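You operate a simulated robot arm through the tools that you are given. There is no shell and no other tool. Be economical: measure what you need, move in short steps, check, and stop when the job is done.

The job below is to be done with a simulated two-armed robot. You get a single attempt, and the scene is never put back.

## Task
Tamp the mortar firm in the blue box, then float it flush.
Fine: flush with the rim; tamper and float go back; keep fingers out of the mortar. Set down upright: tamper.

Only the result counts: the job must be done as asked and must still hold three seconds after the hand-in. Knocking over, shifting, dropping, spilling or breaking anything else fails it.

## Robot
Two 7-joint arms with two-finger parallel grippers on one trunk, on a base that drives. Base frame: it is fixed to the floor where the robot stands at the start and does not move with it; the origin is under the middle of the robot, x ahead of it, y to its left, z up. Units: m, rad, N and s.
The left shoulder is at the start at [0.062, 0.196, 1.129], the right one opposite. With the tool pointing down near the work surface each hand reaches from about 0.26 to 0.7 m from the robot's upright axis, wherever it stands, measured 20 degrees to its own side. Payload 1.57 kg a hand.
The TCP of each hand is the grasp point between the finger pads, 0.03 m short of the fingertips. In the tool frame z runs along the fingers and y along their closing line. The gripper opens to 0.11 m. The fingers are 0.024 m wide and 0.012 m thick; the gripper's body (0.048 by 0.112 m) begins 0.078 m behind the TCP.
Orientation is that of the tool frame in the base frame, as [roll, pitch, yaw] about the fixed x, y, z axes, in that order (R = Rz(yaw) Ry(pitch) Rx(roll)). With the fingers straight down and closing along the base's y, the tool's x points along the base's -x, its y along +y and its z along -z.

## Interface
- The arms move only by the tool play_rows. It takes "left_series", "right_series" or both (then of equal length, played together; a hand with none holds still); each is a list of rows, each an object (a shift or turn left out is 0, a gripper value left out holds the last) with "xyz": the shift along the tool's x, y, z in m, a list of three; "dr": the turn, a rotation vector about the tool's x, y, z in rad, a list of three; "claw": the closure, from 0 (fully open) to 1 (shut). In form: [{"xyz": [dx, dy, dz], "dr": [rx, ry, rz], "claw": claw}, ...]. A call has 1 to 20 rows; each row is the pose to reach, as a shift and turn from the pose commanded when the call began, along the tool's axes at that moment. Rows are played at 5 a second. More than 0.05 m and 0.15 rad between two rows, or a gripper value outside its range, and nothing of the call is played. A pose out of reach is approached as far as the arm can. The call stops where the force on the tool passes 40 N (or 10 N more than at its start, if that is more) or the arm is blocked; 0.2 s more then pass. Each finger travels about 0.072 m/s and halts on what it meets, pressing with about 34 N; the grip force reading is that of the motor and also rises with nothing between the fingers. The clock runs only during rows and for 0.2 s after the last one: add rows that repeat a pose to give the fingers time. The reply holds the time, the measured pose of the TCP, the force on the tool along the base axes, the opening and the grip force, in the units named above and with some noise, with the torque about the TCP (base axes, N m) and any sound that the robot's microphone picked up.
- Cameras (640 x 400 px; columns grow to the right, rows downward): "scene" is now at [0.1013, -0.0197, 1.7036]; the picture's right is [-0.23, -0.97, -0.00], its down [-0.80, 0.19, -0.57] and it looks along [0.55, -0.13, -0.82] (base axes); focal length 256 px, centre (320, 200). "left" rides on the left gripper at [0.07, -0.016, -0.141] in its tool frame; the picture's right is [0.23, 0.97, 0.00], its down [-0.85, 0.20, -0.48] and it looks along [-0.47, 0.11, 0.88] (tool axes); focal length 222 px, centre (320, 200). "right" rides on the right gripper at [0.07, 0.016, -0.141] in its tool frame; the picture's right is [-0.23, 0.97, 0.00], its down [-0.85, -0.20, -0.48] and it looks along [-0.47, -0.11, 0.88] (tool axes); focal length 222 px, centre (320, 200). There is no depth. A picture from a camera that has moved, and an enlarged one, comes with that camera's place and axes in the base frame and with its lens.
- grab_frame(camera): a new picture of that camera. It takes no simulated time.
- slide_trunk(by): slides the trunk up (or, below 0, down) by that many m; the arms and the scene camera ride with it, the base frame stays. It gives what a move gives, with no picture.
- steer(legs): drives the robot by 1 to 6 legs, each [ahead, left, turn to the left] in m, m and rad, along the robot's own axes; the way and the turn of a leg run together, so that a leg with both is an arc; at most 1.5 m and 3.142 rad a leg. The arms and the cameras ride along, it lands a little off, and it stops where it bumps. It gives what a move gives.
- head_to(pan, tilt): turns the head with the scene camera to pan (to the left, within 1.501 rad either way) and tilt (down, from -0.506 to 1.204), counted from straight ahead of the robot. It gives what a move gives.
- zoom(camera, box): a new picture of the part [left, top, right, bottom] of that camera's present view, enlarged. It takes no simulated time.
- job_done(): hands the job in; it is judged then, once.

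Work in short steps. Places have to be worked out from the pictures, the camera data and where the tool is seen: move nearer, look again, correct. Check each grasp and each placing, and mend what went wrong. You have 120 turns and 108 pictures in all, those below and enlarged ones among them. Open the grippers and draw the arms clear of the work before you hand the job in, unless the task says otherwise; then end with one line.

The tools are called after "Request:" as a command line: name --argument value ..., lists and objects as JSON in quotes. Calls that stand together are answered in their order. play_rows: Moves the arms, as the interface text tells. Its arguments: {"type":"object","properties":{"left_series":{"type":"array","items":{"type":"object","properties":{"xyz":{"type":"array","items":{"type":"number"}},"dr":{"type":"array","items":{"type":"number"}},"claw":{"type":"number"}}}},"right_series":{"type":"array","items":{"type":"object","properties":{"xyz":{"type":"array","items":{"type":"number"}},"dr":{"type":"array","items":{"type":"number"}},"claw":{"type":"number"}}}}},"required":[]} The other tools are called the same way: slide_trunk (by) slides the trunk up or down; steer (legs) drives the base; head_to (pan, tilt) turns the head that bears the scene camera; grab_frame (camera) takes a picture; zoom (camera, box) takes an enlarged picture of a part of a camera's view; job_done () hands the job in.

At the start:

```text
t: 0.0
left_eef_pos: [0.5339, 0.038, 1.2384]
left_tcp_rot: [3.14, -0.001, -3.141]
left_force: [-0.4, -0.8, -0.3]
left_moment: [0.02, -0.02, 0.02]
left_finger_gap: 0.1098
left_grasp_force: 0.2
right_eef_pos: [0.3039, -0.3335, 1.2375]
right_tcp_rot: [3.141, -0.002, 3.141]
right_force: [-0.2, -0.1, 0.4]
right_moment: [0.01, -0.02, 0.02]
right_finger_gap: 0.1098
right_grasp_force: 0.1
trunk travel left (down, up): [-0.725, 0.265]
robot x, y, heading: [0.0023, -0.0029, 0.005]
head pan, tilt: [-0.227, 0.965]
```

scene: 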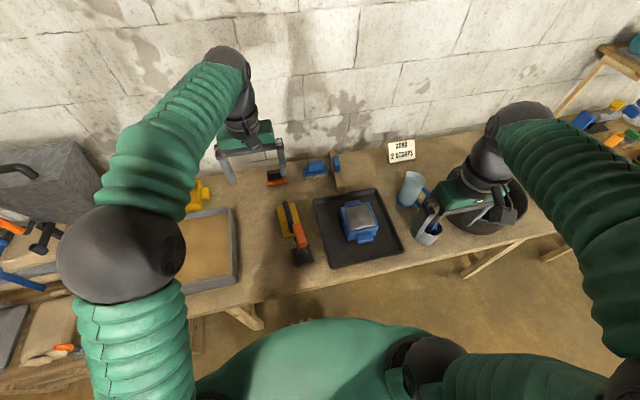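
right: 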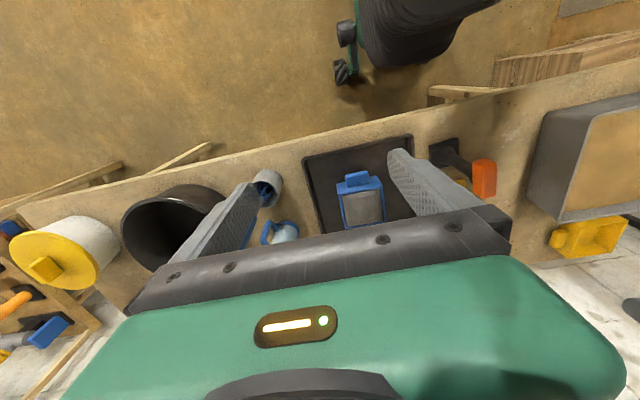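
left: 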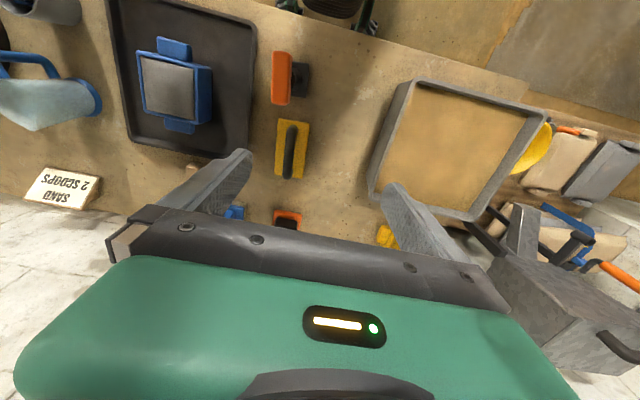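

The workbench holds a blue box in a black tray, a tamper/float pair beside it, and other things. I'll look closer with the scene and left cameras.

Request:
zoom --camera "scene" --box '[240, 140, 440, 280]'

Request:
zoom --camera "left" --box '[100, 0, 400, 240]'

Request:
zoom --camera "right" --box '[220, 110, 540, 260]'

```text
2.86 times, centred on (340, 210) of scene
camera zoom: at [0.1013, -0.0197, 1.7036], right [-0.23, -0.97, 0.0], down [-0.8, 0.19, -0.57], along [0.55, -0.13, -0.82], focal length 733 px, centre (263, 171)
```

zoom: 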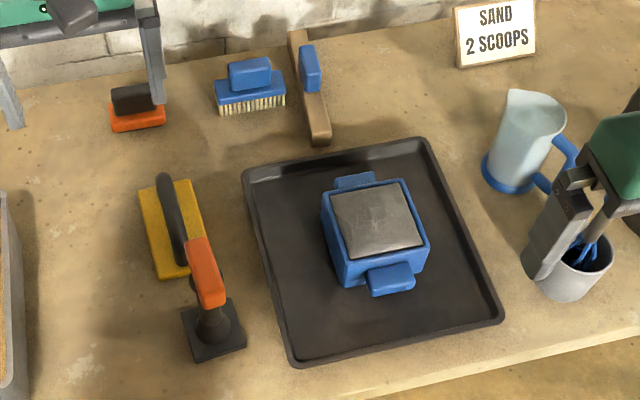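

```text
1.67 times, centred on (250, 120) of left
camera zoom: at [0.4631, 0.0229, 1.3816], right [-0.23, 0.97, 0.0], down [0.86, 0.2, 0.48], along [0.47, 0.11, -0.88], focal length 370 px, centre (437, 333)
```

zoom: 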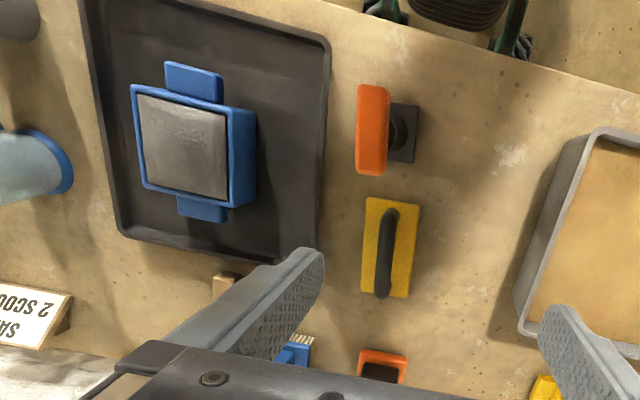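

```text
2.00 times, centred on (380, 185) of right
camera zoom: at [0.2334, -0.3174, 1.3803], right [0.23, 0.97, 0.0], down [0.86, -0.2, 0.48], along [0.47, -0.11, -0.88], focal length 444 px, centre (200, 230)
```

zoom: 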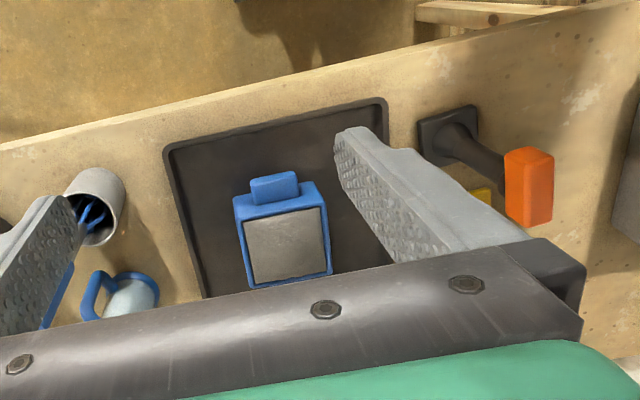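

The tamper looks like a square plate with an orange T-grip at about (0.48,-0.04,0.97), the float is yellow at about (0.63,-0.01), and the box is at about (0.54,-0.26). I'll move the left arm clear to the left and bring the right hand over for a closer look.

Request:
play_rows --left_series '[{"xyz": [0.02, 0.04, 0]}, {"xyz": [0.04, 0.08, 0]}, {"xyz": [0.06, 0.12, 0]}, {"xyz": [0.08, 0.16, 0]}, {"xyz": [0.1, 0.2, 0]}, {"xyz": [0.12, 0.24, 0]}]' --right_series '[{"xyz": [-0.01, 0.01, 0.01]}, {"xyz": [-0.02, 0.02, 0.02]}, {"xyz": [-0.03, 0.03, 0.03]}, {"xyz": [-0.05, 0.05, 0.04]}, {"xyz": [-0.07, 0.07, 0.05]}, {"xyz": [-0.09, 0.09, 0.05]}]'

Request:
grab_frame --camera "right"

Request:
grab_frame --camera "scene"

```text
t: 1.4
left_eef_pos: [0.4147, 0.2825, 1.2381]
left_tcp_rot: [-3.14, 0.0, 3.141]
left_force: [0.7, 0.0, 0.2]
left_moment: [-0.01, 0.01, 0.01]
left_finger_gap: 0.1099
left_grasp_force: 0.0
right_eef_pos: [0.3935, -0.2382, 1.1886]
right_tcp_rot: [-3.139, 0.0, 3.14]
right_force: [0.9, -0.2, 0.0]
right_moment: [-0.03, 0.01, 0.02]
right_finger_gap: 0.11
right_grasp_force: 0.0
trunk travel left (down, up): [-0.725, 0.265]
robot x, y, heading: [-0.0001, 0.0037, 0.003]
head pan, tilt: [-0.227, 0.965]
```

```text
101 pictures are left
camera right: at [0.3225, -0.2215, 1.3312], right [0.23, 0.97, 0.0], down [0.86, -0.2, 0.48], along [0.47, -0.11, -0.88], focal length 222 px, centre (320, 200)
```

right: 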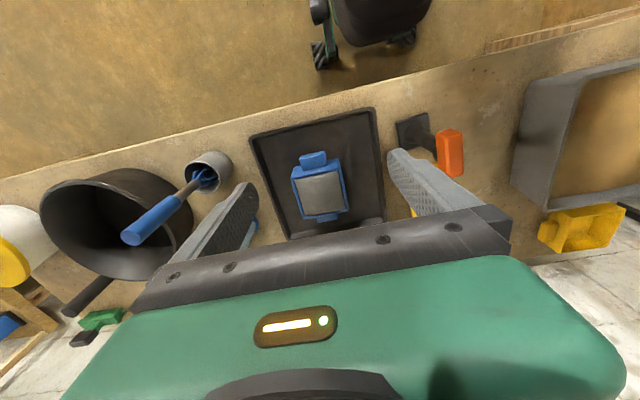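

```text
100 pictures are left
camera scene: at [0.1012, -0.0145, 1.7036], right [-0.23, -0.97, 0.0], down [-0.8, 0.18, -0.57], along [0.55, -0.13, -0.82], focal length 256 px, centre (320, 200)
```

scene: 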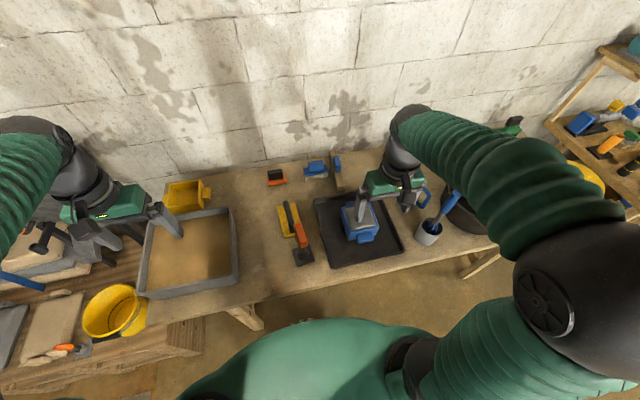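

Now I move the right hand over towards the tamper for a closer view.

Request:
play_rows --right_series '[{"xyz": [0.0, 0.05, 0]}, {"xyz": [0.0, 0.1, 0.0]}, {"xyz": [0, 0.15, 0.02]}, {"xyz": [0, 0.2, 0.04]}, {"xyz": [0, 0.2, 0.06]}, {"xyz": [0, 0.2, 0.06]}]'

Request:
grab_frame --camera "right"

Request:
zoom --camera "scene" --box '[260, 150, 420, 275]'

```text
refused: row 3 steps farther than a row can; nothing moved
```

```text
99 pictures are left
camera right: at [0.3225, -0.2215, 1.3312], right [0.23, 0.97, 0.0], down [0.86, -0.2, 0.48], along [0.47, -0.11, -0.88], focal length 222 px, centre (320, 200)
```

right: 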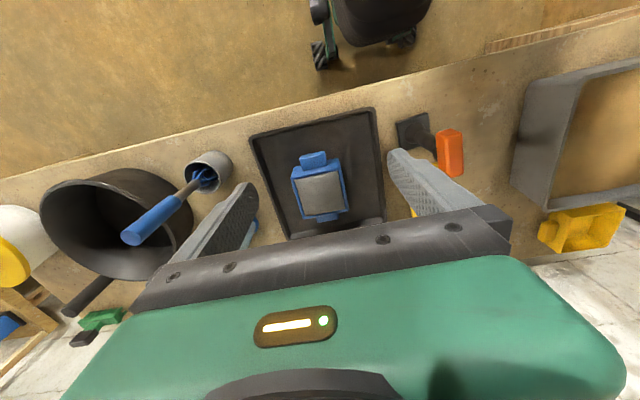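

```text
3.20 times, centred on (340, 212) of scene
camera zoom: at [0.1012, -0.0145, 1.7036], right [-0.23, -0.97, 0.0], down [-0.8, 0.18, -0.57], along [0.55, -0.13, -0.82], focal length 821 px, centre (256, 160)
```

zoom: 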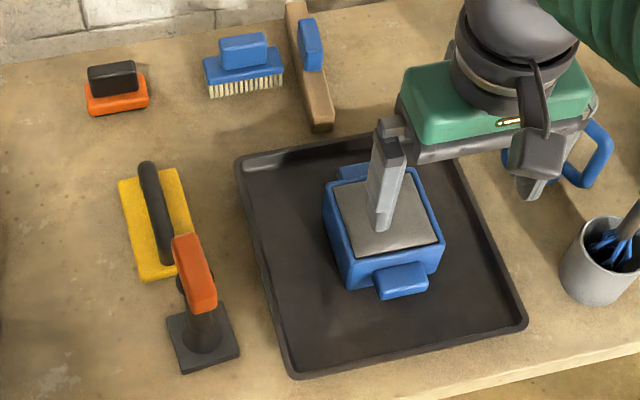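

The call was refused for a step that was too long, so I retry with smaller ones.

Request:
play_rows --right_series '[{"xyz": [0.0, 0.045, 0]}, {"xyz": [0.0, 0.09, 0.01]}, {"xyz": [0, 0.135, 0.02]}, {"xyz": [0, 0.175, 0.03]}, {"xyz": [0, 0.2, 0.06]}, {"xyz": [0, 0.2, 0.06]}]'

Request:
grab_frame --camera "right"

Request:
zoom --camera "scene" --box '[340, 190, 390, 245]'

```text
t: 2.8
left_eef_pos: [0.4154, 0.2808, 1.239]
left_tcp_rot: [3.141, -0.001, -3.141]
left_force: [-0.3, -0.2, 0.2]
left_moment: [0.01, -0.02, -0.01]
left_finger_gap: 0.11
left_grasp_force: 0.1
right_eef_pos: [0.3959, -0.0405, 1.1289]
right_tcp_rot: [-3.14, -0.002, -3.141]
right_force: [-0.7, 0.3, -0.2]
right_moment: [0.0, -0.01, 0.01]
right_finger_gap: 0.1101
right_grasp_force: 0.1
trunk travel left (down, up): [-0.725, 0.265]
robot x, y, heading: [-0.0003, 0.0, 0.003]
head pan, tilt: [-0.227, 0.965]
```

```text
97 pictures are left
camera right: at [0.3242, -0.0245, 1.2718], right [0.23, 0.97, 0.0], down [0.85, -0.2, 0.48], along [0.47, -0.11, -0.88], focal length 222 px, centre (320, 200)
```

right: 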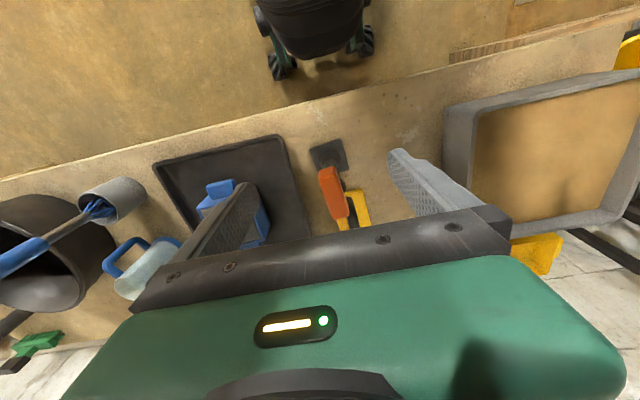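

```text
7.27 times, centred on (365, 218) of scene
camera zoom: at [0.1012, -0.0171, 1.7036], right [-0.23, -0.97, 0.0], down [-0.8, 0.18, -0.57], along [0.55, -0.13, -0.82], focal length 1866 px, centre (-7, 73)
```

zoom: 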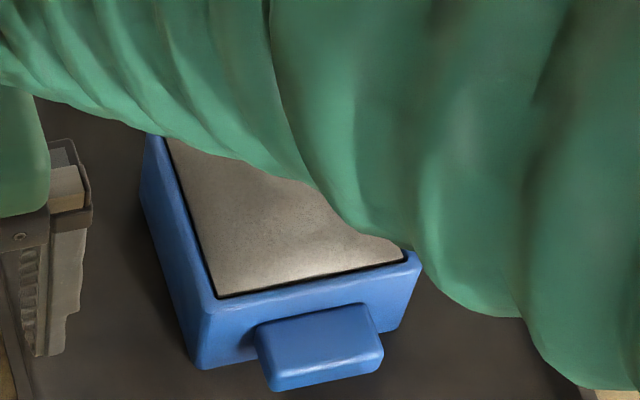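

The grip centre comes out at about (0.475,-0.041,0.97) with a yaw of about 0.115. I approach to above it with the matching yaw.

Request:
play_rows --right_series '[{"xyz": [-0.04, 0.0, 0], "dr": [0, 0, -0.05]}, {"xyz": [-0.08, 0.0, 0.0], "dr": [0, 0, -0.115]}, {"xyz": [-0.08, 0, 0.04], "dr": [0, 0, -0.115]}, {"xyz": [-0.08, 0, 0.08], "dr": [0, 0, -0.115]}, {"xyz": [-0.08, 0, 0.08], "dr": [0, 0, -0.115]}]'

Request:
grab_frame --camera "right"

Request:
grab_frame --camera "scene"

Request:
grab_frame --camera "left"

```text
t: 4.0
left_eef_pos: [0.4165, 0.2806, 1.2378]
left_tcp_rot: [3.14, -0.002, -3.14]
left_force: [-0.1, 0.2, -0.7]
left_moment: [0.0, 0.02, 0.03]
left_finger_gap: 0.11
left_grasp_force: 0.1
right_eef_pos: [0.4739, -0.0409, 1.0483]
right_tcp_rot: [-3.141, 0.0, -3.026]
right_force: [-0.5, 0.3, -0.4]
right_moment: [-0.02, -0.02, 0.02]
right_finger_gap: 0.11
right_grasp_force: 0.0
trunk travel left (down, up): [-0.725, 0.265]
robot x, y, heading: [-0.0019, -0.0023, -0.001]
head pan, tilt: [-0.227, 0.965]
```

```text
95 pictures are left
camera right: at [0.4019, -0.0334, 1.1914], right [0.11, 0.99, 0.0], down [0.87, -0.1, 0.48], along [0.47, -0.06, -0.88], focal length 222 px, centre (320, 200)
```

right: 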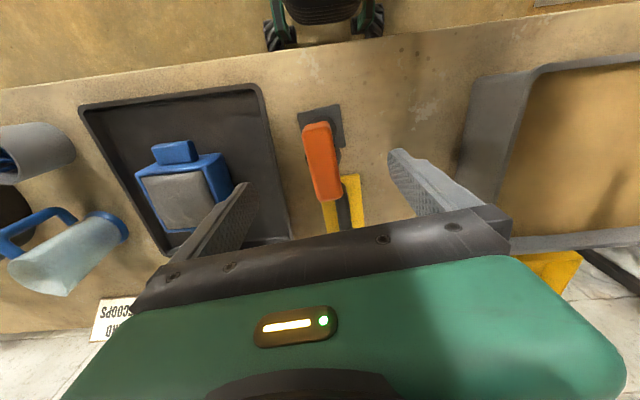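

```text
94 pictures are left
camera scene: at [0.1033, -0.0167, 1.7035], right [-0.23, -0.97, 0.0], down [-0.8, 0.18, -0.57], along [0.55, -0.13, -0.82], focal length 256 px, centre (320, 200)
```

scene: 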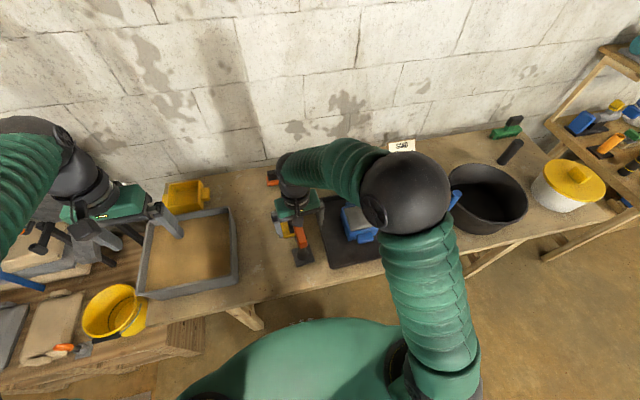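

```text
93 pictures are left
camera left: at [0.3455, 0.265, 1.3799], right [-0.23, 0.97, 0.0], down [0.86, 0.2, 0.48], along [0.47, 0.11, -0.88], focal length 222 px, centre (320, 200)
```

left: 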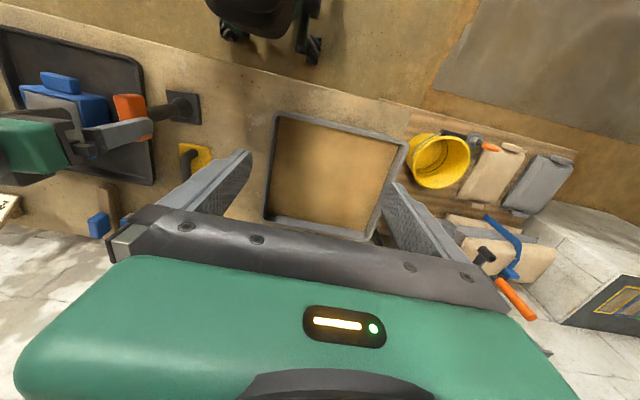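

The grip sits right between the fingers. I go down about 0.09 m, checking the force, then close.

Request:
play_rows --right_series '[{"xyz": [0, 0.0, 0.03]}, {"xyz": [0, 0.0, 0.06]}, {"xyz": [0, 0, 0.09]}, {"xyz": [0, 0, 0.09]}, {"xyz": [0, 0, 0.09], "claw": 1}, {"xyz": [0, 0, 0.09], "claw": 1}, {"xyz": [0, 0, 0.09], "claw": 1}, {"xyz": [0, 0, 0.09], "claw": 1}, {"xyz": [0, 0, 0.09], "claw": 1}, {"xyz": [0, 0, 0.09], "claw": 1}]'

Request:
grab_frame --camera "right"

Request:
zoom --camera "scene" --box '[250, 160, 350, 275]'

```text
t: 6.2
left_eef_pos: [0.4154, 0.2797, 1.2381]
left_tcp_rot: [-3.14, -0.001, 3.14]
left_force: [-0.1, 0.2, 0.4]
left_moment: [-0.01, 0.03, 0.02]
left_finger_gap: 0.11
left_grasp_force: 0.1
right_eef_pos: [0.4722, -0.0388, 0.9591]
right_tcp_rot: [-3.141, -0.001, -3.027]
right_force: [-0.9, 0.6, -0.2]
right_moment: [0.07, -0.11, 0.05]
right_finger_gap: 0.0392
right_grasp_force: 33.9
trunk travel left (down, up): [-0.725, 0.265]
robot x, y, heading: [-0.0028, 0.0009, 0.0]
head pan, tilt: [-0.227, 0.965]
```

```text
92 pictures are left
camera right: at [0.4008, -0.0311, 1.1024], right [0.11, 0.99, 0.0], down [0.87, -0.1, 0.48], along [0.47, -0.06, -0.88], focal length 222 px, centre (320, 200)
```

right: 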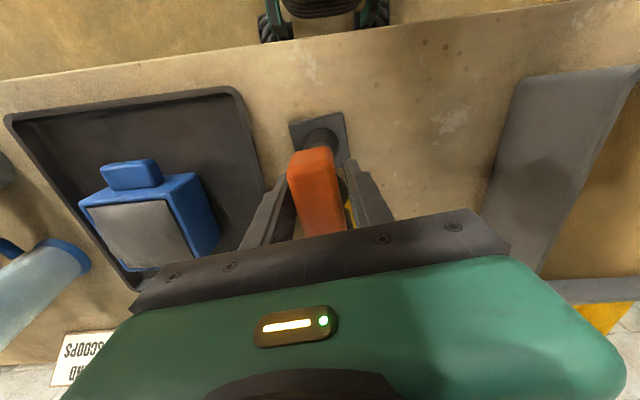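

```text
3.48 times, centred on (300, 218) of scene
camera zoom: at [0.1024, -0.0163, 1.7035], right [-0.23, -0.97, 0.0], down [-0.8, 0.18, -0.57], along [0.55, -0.13, -0.82], focal length 892 px, centre (390, 139)
```

zoom: 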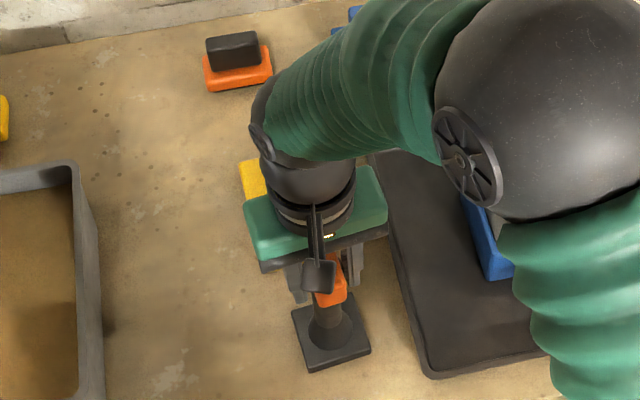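

Grasped (gap 0.039, 34 N). I lift straight up 0.13 m and check.

Request:
play_rows --right_series '[{"xyz": [0, 0.0, -0.02]}, {"xyz": [0, 0.0, -0.05]}, {"xyz": [0, 0, -0.09]}, {"xyz": [0, 0, -0.13]}, {"xyz": [0, 0, -0.13]}]'

Request:
grab_frame --camera "right"

Request:
grab_frame --camera "left"

```text
t: 7.4
left_eef_pos: [0.4161, 0.2798, 1.2379]
left_tcp_rot: [-3.141, -0.003, 3.141]
left_force: [-0.5, -0.1, -0.3]
left_moment: [0.02, -0.02, 0.02]
left_finger_gap: 0.1098
left_grasp_force: 0.0
right_eef_pos: [0.4714, -0.0415, 1.0874]
right_tcp_rot: [-3.141, -0.003, -3.027]
right_force: [1.0, -0.5, -6.6]
right_moment: [0.01, 0.02, -0.01]
right_finger_gap: 0.0389
right_grasp_force: 34.1
trunk travel left (down, up): [-0.725, 0.265]
robot x, y, heading: [0.0021, -0.0014, -0.001]
head pan, tilt: [-0.227, 0.965]
```

```text
90 pictures are left
camera right: at [0.4008, -0.0331, 1.2301], right [0.11, 0.99, 0.0], down [0.87, -0.1, 0.48], along [0.47, -0.06, -0.88], focal length 222 px, centre (320, 200)
```

right: 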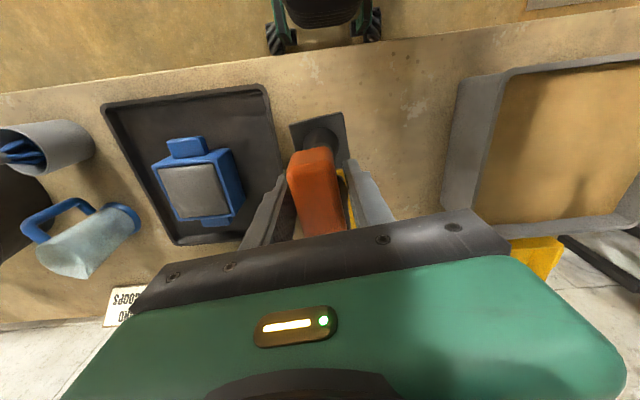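

```text
89 pictures are left
camera left: at [0.3457, 0.2647, 1.3799], right [-0.23, 0.97, 0.0], down [0.86, 0.2, 0.48], along [0.46, 0.11, -0.88], focal length 222 px, centre (320, 200)
```

left: 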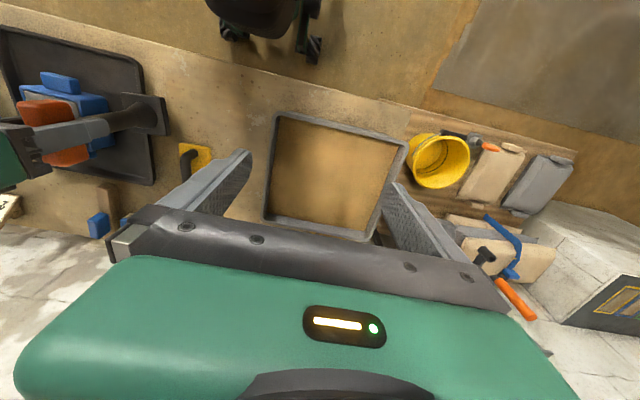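

The tamper is lifted (6.6 N, held firmly). I zoom on the box to compute its corners.

Request:
zoom --camera "right" --box '[100, 80, 290, 260]'

Request:
zoom --camera "scene" --box '[320, 180, 420, 260]'

```text
2.22 times, centred on (195, 170) of right
camera zoom: at [0.4008, -0.0331, 1.2301], right [0.11, 0.99, 0.0], down [0.87, -0.1, 0.48], along [0.47, -0.06, -0.88], focal length 494 px, centre (598, 267)
```

zoom: 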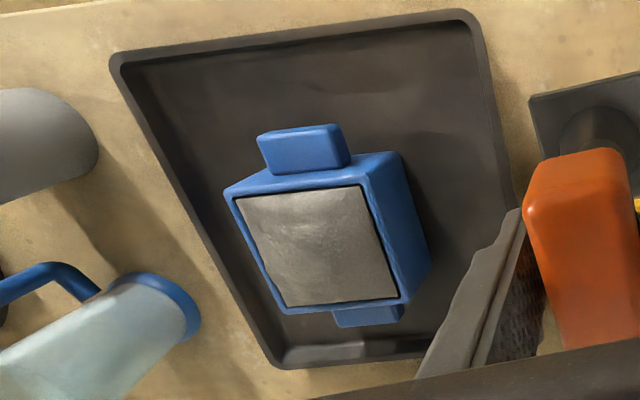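

```text
5.00 times, centred on (370, 220) of scene
camera zoom: at [0.1033, -0.0172, 1.7034], right [-0.23, -0.97, 0.0], down [-0.8, 0.18, -0.57], along [0.55, -0.13, -0.82], focal length 1283 px, centre (70, 100)
```

zoom: 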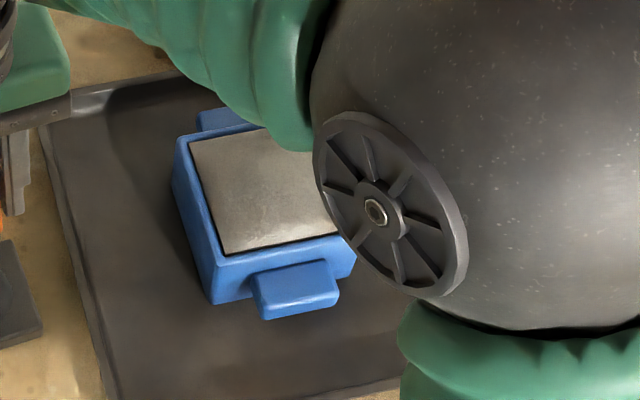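

The box mortar works out as a square of about 0.098 m centred at (0.5525,-0.2715,0.88), yaw about -0.025. I carry the tamper over it, still high, aligned to the box.

Request:
play_rows --right_series '[{"xyz": [-0.01, -0.04, 0], "dr": [0, 0, 0.03]}, {"xyz": [-0.02, -0.085, 0], "dr": [0, 0, 0.06]}, {"xyz": [-0.03, -0.13, 0], "dr": [0, 0, 0.09]}, {"xyz": [-0.04, -0.175, 0], "dr": [0, 0, 0.12]}, {"xyz": [-0.048, -0.215, 0], "dr": [0, 0, 0.14]}, {"xyz": [-0.048, -0.238, 0], "dr": [0, 0, 0.14]}, {"xyz": [-0.048, -0.238, 0], "dr": [0, 0, 0.14]}]'

Request:
grab_frame --camera "right"

Request:
grab_frame --camera "scene"

Request:
grab_frame --camera "left"

```text
t: 9.0
left_eef_pos: [0.4153, 0.2787, 1.2384]
left_tcp_rot: [-3.141, 0.001, -3.142]
left_force: [-0.5, -0.6, -0.2]
left_moment: [-0.01, -0.02, 0.0]
left_finger_gap: 0.1099
left_grasp_force: 0.1
right_eef_pos: [0.546, -0.2728, 1.0855]
right_tcp_rot: [-3.141, -0.001, 3.116]
right_force: [-0.1, -0.3, -7.6]
right_moment: [0.03, 0.06, -0.02]
right_finger_gap: 0.0388
right_grasp_force: 34.1
trunk travel left (down, up): [-0.725, 0.265]
robot x, y, heading: [0.0007, -0.0028, 0.0]
head pan, tilt: [-0.227, 0.965]
```

```text
86 pictures are left
camera right: at [0.4759, -0.2558, 1.2279], right [0.25, 0.97, 0.0], down [0.85, -0.22, 0.48], along [0.46, -0.12, -0.88], focal length 222 px, centre (320, 200)
```

right: 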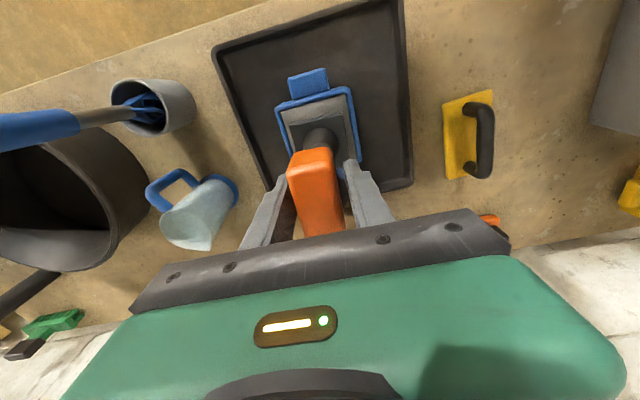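

```text
85 pictures are left
camera scene: at [0.1032, -0.019, 1.7034], right [-0.23, -0.97, 0.0], down [-0.8, 0.19, -0.57], along [0.55, -0.13, -0.82], focal length 256 px, centre (320, 200)
```

scene: 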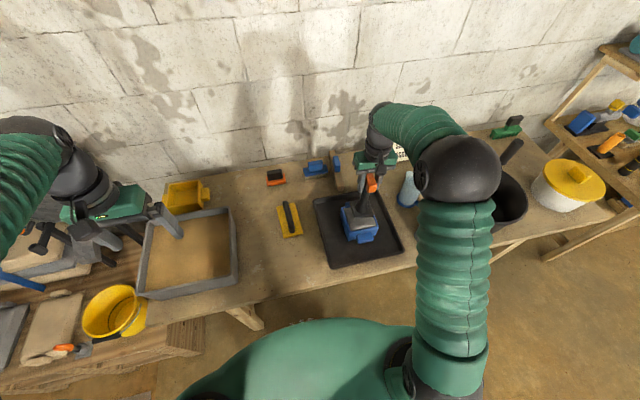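

```text
84 pictures are left
camera left: at [0.3449, 0.2633, 1.3804], right [-0.23, 0.97, 0.0], down [0.86, 0.2, 0.48], along [0.47, 0.11, -0.88], focal length 222 px, centre (320, 200)
```

left: 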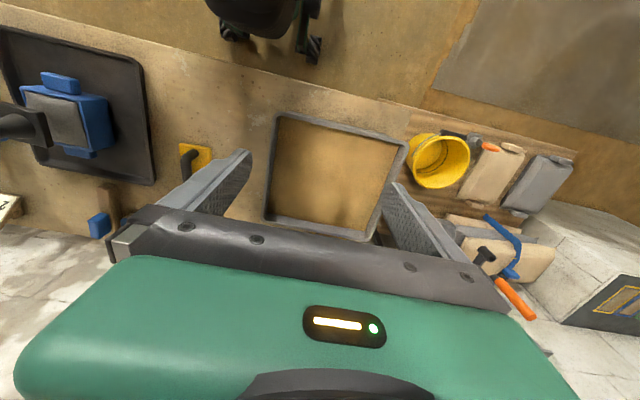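

I zoom in to check the tamper's alignment over the box.

Request:
zoom --camera "right" --box '[240, 50, 400, 190]'

Request:
zoom --camera "scene" --box '[310, 160, 410, 270]'

Request:
zoom --camera "left" --box '[0, 60, 140, 180]'

```text
2.86 times, centred on (320, 120) of right
camera zoom: at [0.4759, -0.2558, 1.2279], right [0.25, 0.97, 0.0], down [0.85, -0.22, 0.48], along [0.46, -0.12, -0.88], focal length 635 px, centre (320, 429)
```

zoom: 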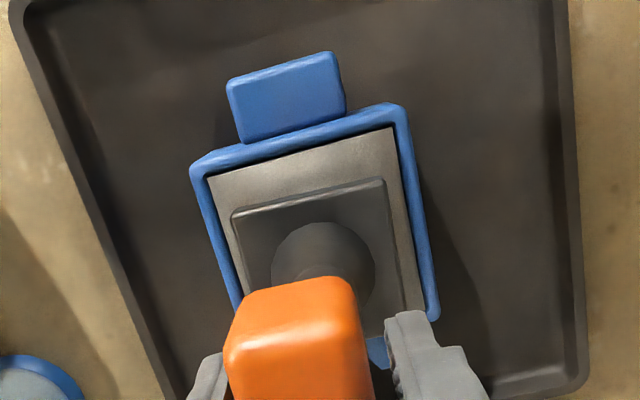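

```text
3.64 times, centred on (360, 215) of scene
camera zoom: at [0.1032, -0.019, 1.7034], right [-0.23, -0.97, 0.0], down [-0.8, 0.19, -0.57], along [0.55, -0.13, -0.82], focal length 933 px, centre (174, 146)
```

zoom: 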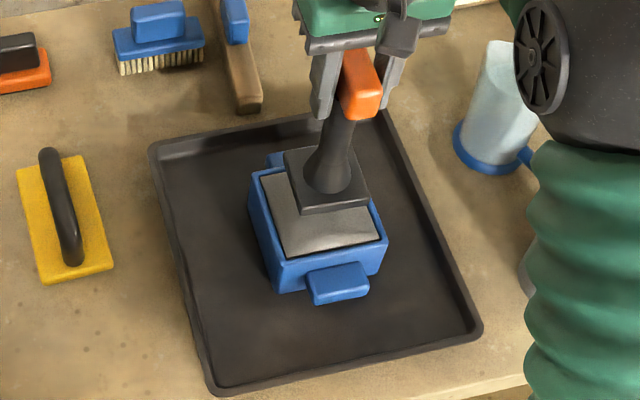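

```text
3.33 times, centred on (70, 120) of left
camera zoom: at [0.3449, 0.2633, 1.3804], right [-0.23, 0.97, 0.0], down [0.86, 0.2, 0.48], along [0.47, 0.11, -0.88], focal length 740 px, centre (1153, 467)
```

zoom: 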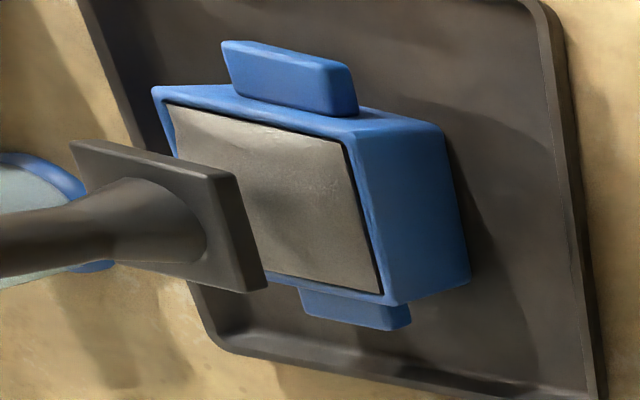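

The plate centre is within a few mm of the box centre and well aligned. I descend in fine steps in the middle until contact.

Request:
play_rows --right_series '[{"xyz": [-0.003, 0, 0.02]}, {"xyz": [-0.003, 0, 0.035]}, {"xyz": [-0.003, 0, 0.042]}, {"xyz": [-0.003, 0, 0.046]}, {"xyz": [-0.003, 0, 0.05]}, {"xyz": [-0.003, 0, 0.053]}, {"xyz": [-0.003, 0, 0.056]}, {"xyz": [-0.003, 0, 0.058]}, {"xyz": [-0.003, 0, 0.06]}]'

Request:
zoom --camera "left" --box '[0, 60, 140, 180]'

```text
t: 11.0
left_eef_pos: [0.4134, 0.2803, 1.2388]
left_tcp_rot: [-3.139, 0.002, 3.141]
left_force: [0.0, -0.7, -0.1]
left_moment: [-0.02, -0.01, -0.01]
left_finger_gap: 0.11
left_grasp_force: 0.0
right_eef_pos: [0.5483, -0.2731, 1.0289]
right_tcp_rot: [-3.14, 0.001, 3.117]
right_force: [-0.9, -0.7, 23.9]
right_moment: [-0.62, -0.18, 0.0]
right_finger_gap: 0.039
right_grasp_force: 34.7
trunk travel left (down, up): [-0.725, 0.265]
robot x, y, heading: [0.0017, 0.0002, -0.003]
head pan, tilt: [-0.227, 0.965]
```

```text
3.33 times, centred on (70, 120) of left
camera zoom: at [0.3424, 0.2656, 1.3807], right [-0.23, 0.97, 0.0], down [0.85, 0.2, 0.48], along [0.47, 0.11, -0.88], focal length 740 px, centre (1153, 467)
```

zoom: 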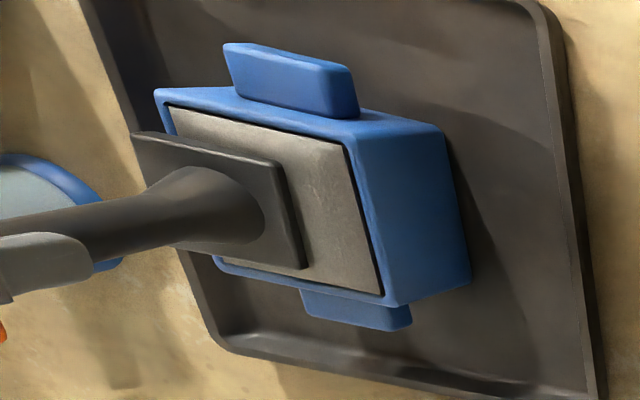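

Contact at 24 N, with a moment hinting at an off-centre contact. I look from the other cameras.

Request:
zoom --camera "right" --box '[240, 50, 400, 190]'

Request:
zoom --camera "scene" --box '[320, 170, 400, 260]'

```text
2.86 times, centred on (320, 120) of right
camera zoom: at [0.4785, -0.2547, 1.1722], right [0.25, 0.97, 0.0], down [0.85, -0.22, 0.48], along [0.47, -0.12, -0.88], focal length 635 px, centre (320, 429)
```

zoom: 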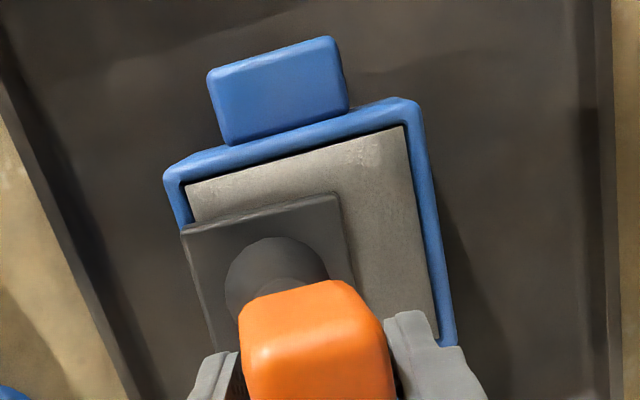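

```text
4.44 times, centred on (360, 215) of scene
camera zoom: at [0.0973, -0.0159, 1.704], right [-0.23, -0.97, 0.0], down [-0.8, 0.18, -0.57], along [0.56, -0.13, -0.82], focal length 1140 px, centre (142, 133)
```

zoom: 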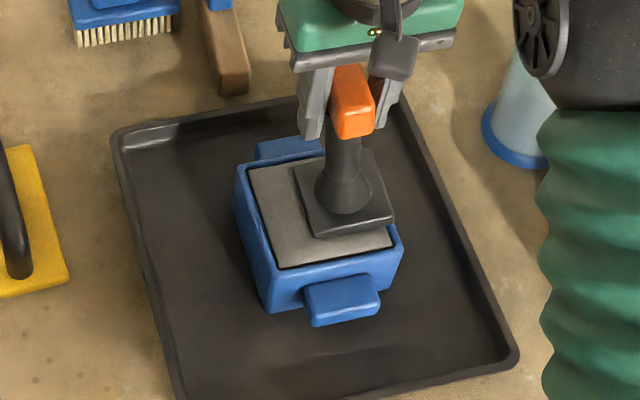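

The tamper has swung about 2 cm toward -y in the grip and is now overlapping the right rim. I lift off and inspect its tilt.

Request:
play_rows --right_series '[{"xyz": [0, 0, -0.01]}, {"xyz": [0, 0, -0.03]}, {"xyz": [0, 0, -0.06]}, {"xyz": [0, 0, -0.06]}]'

Request:
zoom --camera "right" --box '[240, 50, 400, 190]'

Request:
zoom --camera "scene" --box '[320, 150, 420, 260]'

Request:
zoom --camera "left" --box '[0, 60, 140, 180]'

```text
t: 12.0
left_eef_pos: [0.4164, 0.2796, 1.2372]
left_tcp_rot: [3.141, -0.003, 3.141]
left_force: [0.2, -0.5, 0.3]
left_moment: [-0.05, 0.04, 0.0]
left_finger_gap: 0.11
left_grasp_force: 0.0
right_eef_pos: [0.5515, -0.2718, 1.0876]
right_tcp_rot: [3.141, -0.004, 3.118]
right_force: [-0.2, -1.0, -6.9]
right_moment: [0.08, 0.02, -0.03]
right_finger_gap: 0.0386
right_grasp_force: 33.8
trunk travel left (down, up): [-0.725, 0.265]
robot x, y, heading: [-0.001, -0.0016, -0.001]
head pan, tilt: [-0.227, 0.965]
```

```text
2.86 times, centred on (320, 120) of right
camera zoom: at [0.4813, -0.2537, 1.2305], right [0.25, 0.97, 0.0], down [0.85, -0.22, 0.48], along [0.46, -0.12, -0.88], focal length 635 px, centre (320, 429)
```

zoom: 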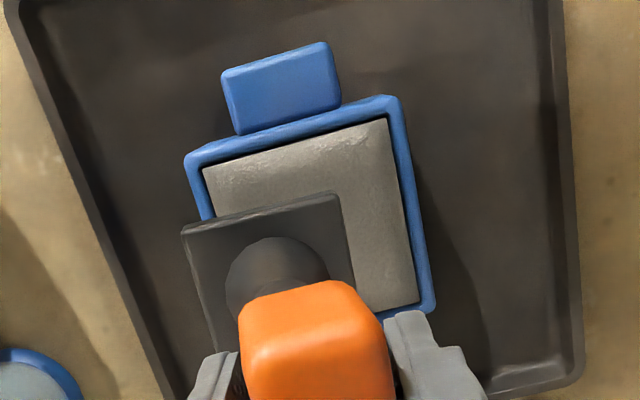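

```text
3.64 times, centred on (370, 205) of scene
camera zoom: at [0.1047, -0.0173, 1.7033], right [-0.23, -0.97, 0.0], down [-0.8, 0.18, -0.57], along [0.55, -0.13, -0.82], focal length 933 px, centre (138, 182)
```

zoom: 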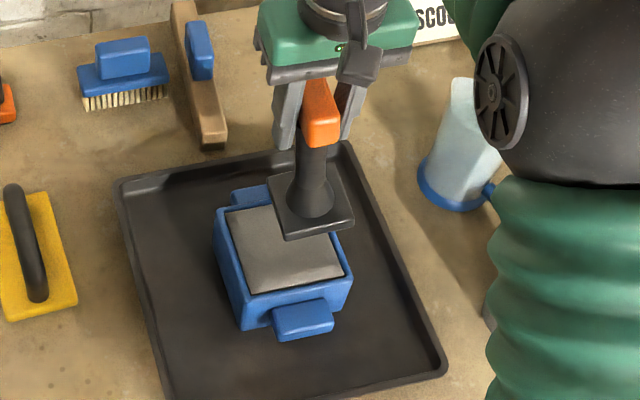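

```text
3.33 times, centred on (70, 120) of left
camera zoom: at [0.3467, 0.2646, 1.3795], right [-0.23, 0.97, 0.0], down [0.86, 0.2, 0.48], along [0.46, 0.11, -0.88], focal length 740 px, centre (1153, 467)
```

zoom: 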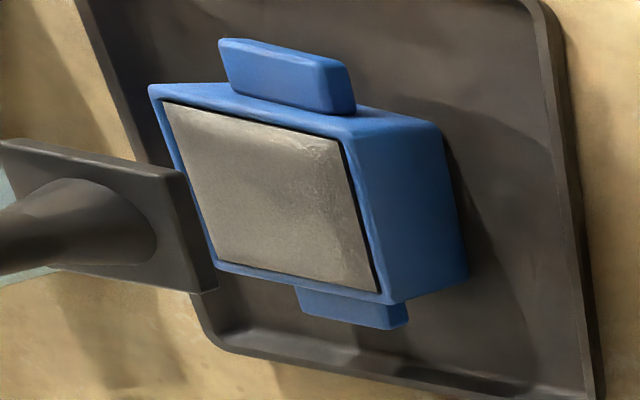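

The tamper rolled in the grip (about 0.14 rad). I look closely at the mortar surface to see why, before correcting.

Request:
zoom --camera "left" --box '[15, 70, 105, 160]'

Request:
zoom --camera "scene" --box '[330, 190, 390, 250]'

Request:
zoom --camera "right" --box '[270, 70, 370, 170]'

```text
4.44 times, centred on (60, 115) of left
camera zoom: at [0.3467, 0.2646, 1.3795], right [-0.23, 0.97, 0.0], down [0.86, 0.2, 0.48], along [0.46, 0.11, -0.88], focal length 987 px, centre (1476, 578)
```

zoom: 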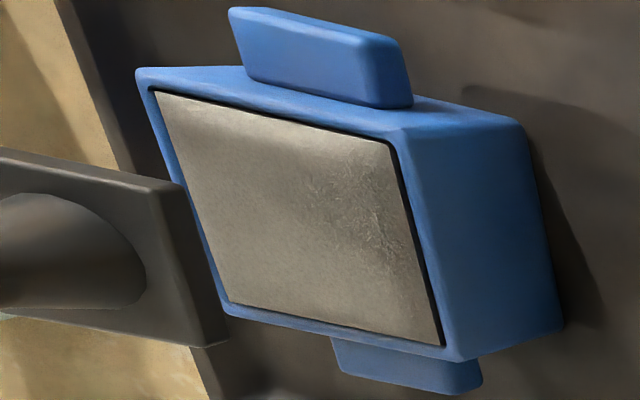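

```text
6.67 times, centred on (360, 220) of scene
camera zoom: at [0.1047, -0.0173, 1.7033], right [-0.23, -0.97, 0.0], down [-0.8, 0.18, -0.57], along [0.55, -0.13, -0.82], focal length 1710 px, centre (53, 67)
```

zoom: 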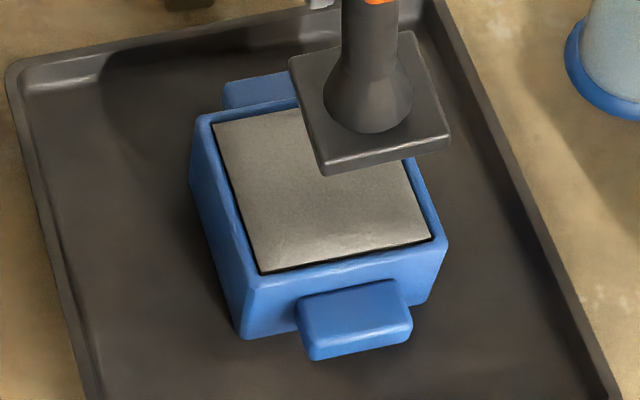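

```text
4.00 times, centred on (320, 120) of right
camera zoom: at [0.4813, -0.2537, 1.2305], right [0.25, 0.97, 0.0], down [0.85, -0.22, 0.48], along [0.46, -0.12, -0.88], focal length 888 px, centre (320, 520)
```

zoom: 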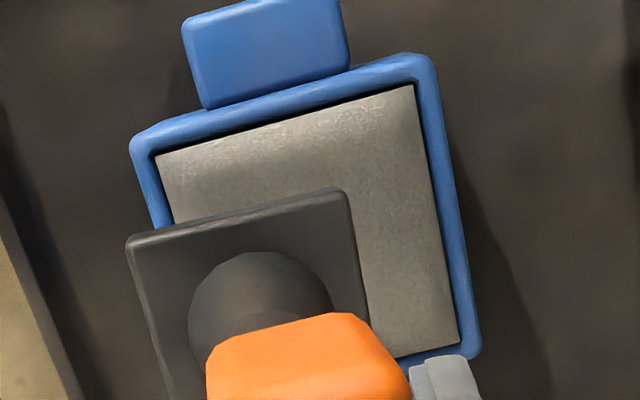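

I level the tamper by rolling the wrist -0.145 about tool x, re-centre, and check again at height.

Request:
play_rows --right_series '[{"xyz": [0.003, -0.001, 0], "dr": [-0.07, 0, 0]}, {"xyz": [0.0055, -0.003, 0], "dr": [-0.145, 0, 0]}, {"xyz": [0.0055, -0.003, 0], "dr": [-0.145, 0, 0]}]'

Request:
zoom --camera "left" --box '[0, 60, 140, 180]'

Request:
zoom --camera "scene" --box '[320, 150, 400, 250]'

Request:
zoom --camera "right" --box '[240, 50, 400, 190]'

```text
t: 12.8
left_eef_pos: [0.4154, 0.2775, 1.2381]
left_tcp_rot: [-3.141, -0.002, 3.141]
left_force: [0.0, -0.6, -0.5]
left_moment: [-0.02, 0.01, -0.03]
left_finger_gap: 0.11
left_grasp_force: 0.1
right_eef_pos: [0.545, -0.2762, 1.0853]
right_tcp_rot: [2.995, 0.0, 3.116]
right_force: [0.0, -0.2, -7.0]
right_moment: [-0.01, 0.03, 0.02]
right_finger_gap: 0.0389
right_grasp_force: 34.2
trunk travel left (down, up): [-0.725, 0.265]
robot x, y, heading: [-0.0013, -0.0025, -0.004]
head pan, tilt: [-0.227, 0.965]
```

```text
3.33 times, centred on (70, 120) of left
camera zoom: at [0.3463, 0.2628, 1.3801], right [-0.23, 0.97, 0.0], down [0.86, 0.2, 0.48], along [0.46, 0.11, -0.88], focal length 740 px, centre (1153, 467)
```

zoom: 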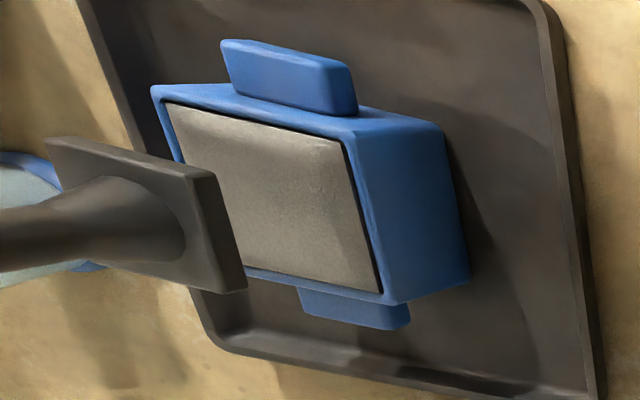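

```text
4.00 times, centred on (360, 200) of scene
camera zoom: at [0.1048, -0.0196, 1.7033], right [-0.23, -0.97, 0.0], down [-0.8, 0.19, -0.57], along [0.55, -0.13, -0.82], focal length 1026 px, centre (160, 200)
```

zoom: 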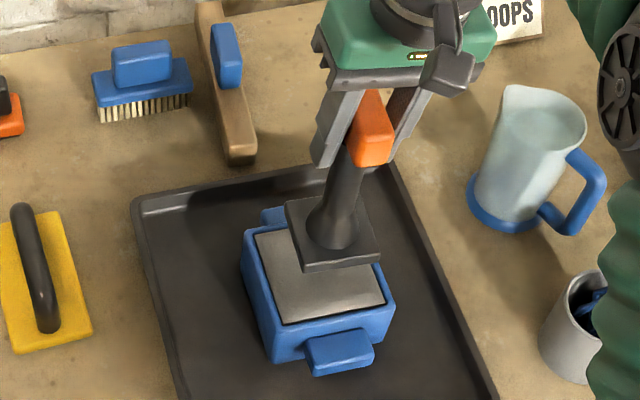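

```text
2.86 times, centred on (320, 120) of right
camera zoom: at [0.4752, -0.2795, 1.2301], right [0.25, 0.96, 0.14], down [0.85, -0.29, 0.44], along [0.46, 0.01, -0.89], focal length 635 px, centre (320, 429)
```

zoom: 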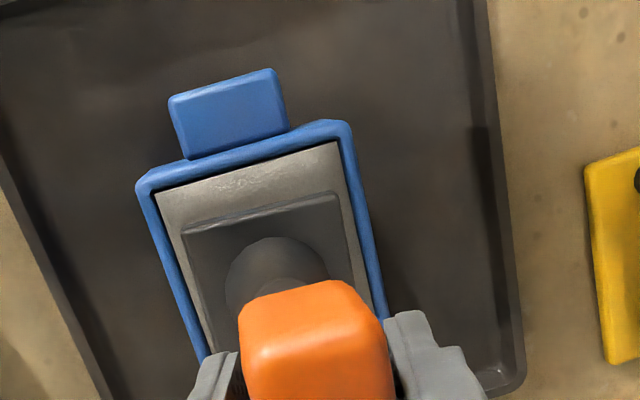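

The plate is now level and centred in both hand-camera views. It probably also slid up about 9 mm in the grip. I descend gently in small vertical steps, watching force.

Request:
play_rows --right_series '[{"xyz": [0, -0.0036, 0.0247]}, {"xyz": [0, -0.0058, 0.0396]}, {"xyz": [0, -0.0072, 0.0495]}, {"xyz": [0, -0.0076, 0.0524]}, {"xyz": [0, -0.0079, 0.0544]}, {"xyz": [0, -0.0079, 0.0544]}]'

Request:
zoom --camera "left" --box '[0, 60, 140, 180]'

Request:
zoom --camera "right" --box '[240, 50, 400, 190]'

```text
t: 14.2
left_eef_pos: [0.4155, 0.2796, 1.2392]
left_tcp_rot: [-3.141, -0.001, -3.141]
left_force: [0.7, 0.1, -0.2]
left_moment: [-0.01, 0.01, 0.01]
left_finger_gap: 0.11
left_grasp_force: 0.0
right_eef_pos: [0.5454, -0.2754, 1.0339]
right_tcp_rot: [2.996, 0.0, 3.118]
right_force: [-0.5, 0.7, 2.1]
right_moment: [0.03, 0.01, 0.0]
right_finger_gap: 0.0387
right_grasp_force: 33.9
trunk travel left (down, up): [-0.725, 0.265]
robot x, y, heading: [-0.0002, -0.001, 0.001]
head pan, tilt: [-0.227, 0.965]
```

```text
3.33 times, centred on (70, 120) of left
camera zoom: at [0.3441, 0.264, 1.3806], right [-0.23, 0.97, 0.0], down [0.86, 0.2, 0.48], along [0.47, 0.11, -0.88], focal length 740 px, centre (1153, 467)
```

zoom: 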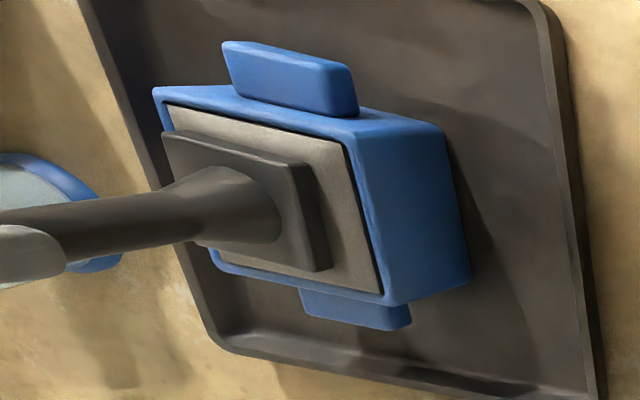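

```text
2.86 times, centred on (320, 120) of right
camera zoom: at [0.4744, -0.2792, 1.1772], right [0.25, 0.96, 0.14], down [0.85, -0.29, 0.45], along [0.47, 0.01, -0.88], focal length 635 px, centre (320, 429)
```

zoom: 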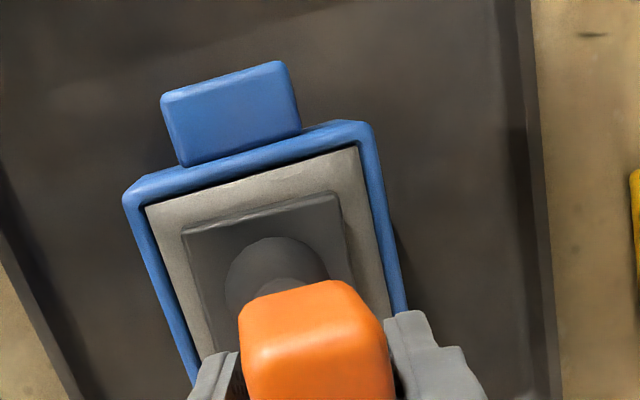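

Flat contact, about 9 N net with no moment. I press harder in steps and hold.

Request:
play_rows --right_series '[{"xyz": [0, -0.0003, 0.002]}, {"xyz": [0, -0.0006, 0.004]}, {"xyz": [0, -0.0009, 0.006]}, {"xyz": [0, -0.0009, 0.006]}, {"xyz": [0, -0.0009, 0.006]}]'

```text
t: 15.4
left_eef_pos: [0.4108, 0.2809, 1.2394]
left_tcp_rot: [-3.141, 0.003, -3.141]
left_force: [0.2, 0.2, 0.3]
left_moment: [0.03, -0.01, 0.01]
left_finger_gap: 0.1102
left_grasp_force: 0.0
right_eef_pos: [0.5435, -0.2749, 1.0303]
right_tcp_rot: [2.999, 0.005, 3.117]
right_force: [0.2, -0.8, 33.1]
right_moment: [0.0, -0.18, 0.0]
right_finger_gap: 0.0383
right_grasp_force: 33.9
trunk travel left (down, up): [-0.725, 0.265]
robot x, y, heading: [-0.0015, 0.0001, -0.001]
head pan, tilt: [-0.227, 0.965]
```

That reads 33 N (about 40 N on the mortar), steady and level. I check the view.

Request:
zoom --camera "left" --box '[0, 60, 140, 180]'

Request:
zoom --camera "scene" --box '[320, 170, 400, 260]'

```text
3.33 times, centred on (70, 120) of left
camera zoom: at [0.3404, 0.2669, 1.3812], right [-0.23, 0.97, 0.0], down [0.85, 0.2, 0.48], along [0.47, 0.11, -0.88], focal length 740 px, centre (1153, 467)
```

zoom: 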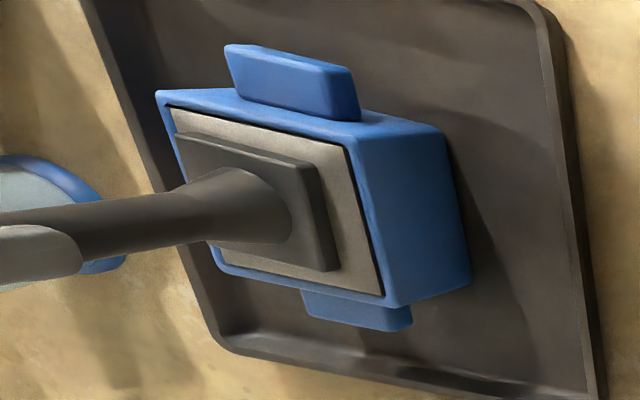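

```text
4.44 times, centred on (360, 215) of scene
camera zoom: at [0.095, -0.0144, 1.7044], right [-0.23, -0.97, 0.0], down [-0.8, 0.18, -0.57], along [0.56, -0.13, -0.82], focal length 1140 px, centre (142, 133)
```

zoom: 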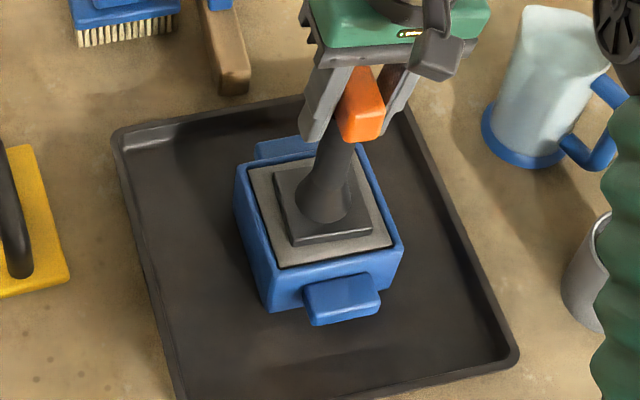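

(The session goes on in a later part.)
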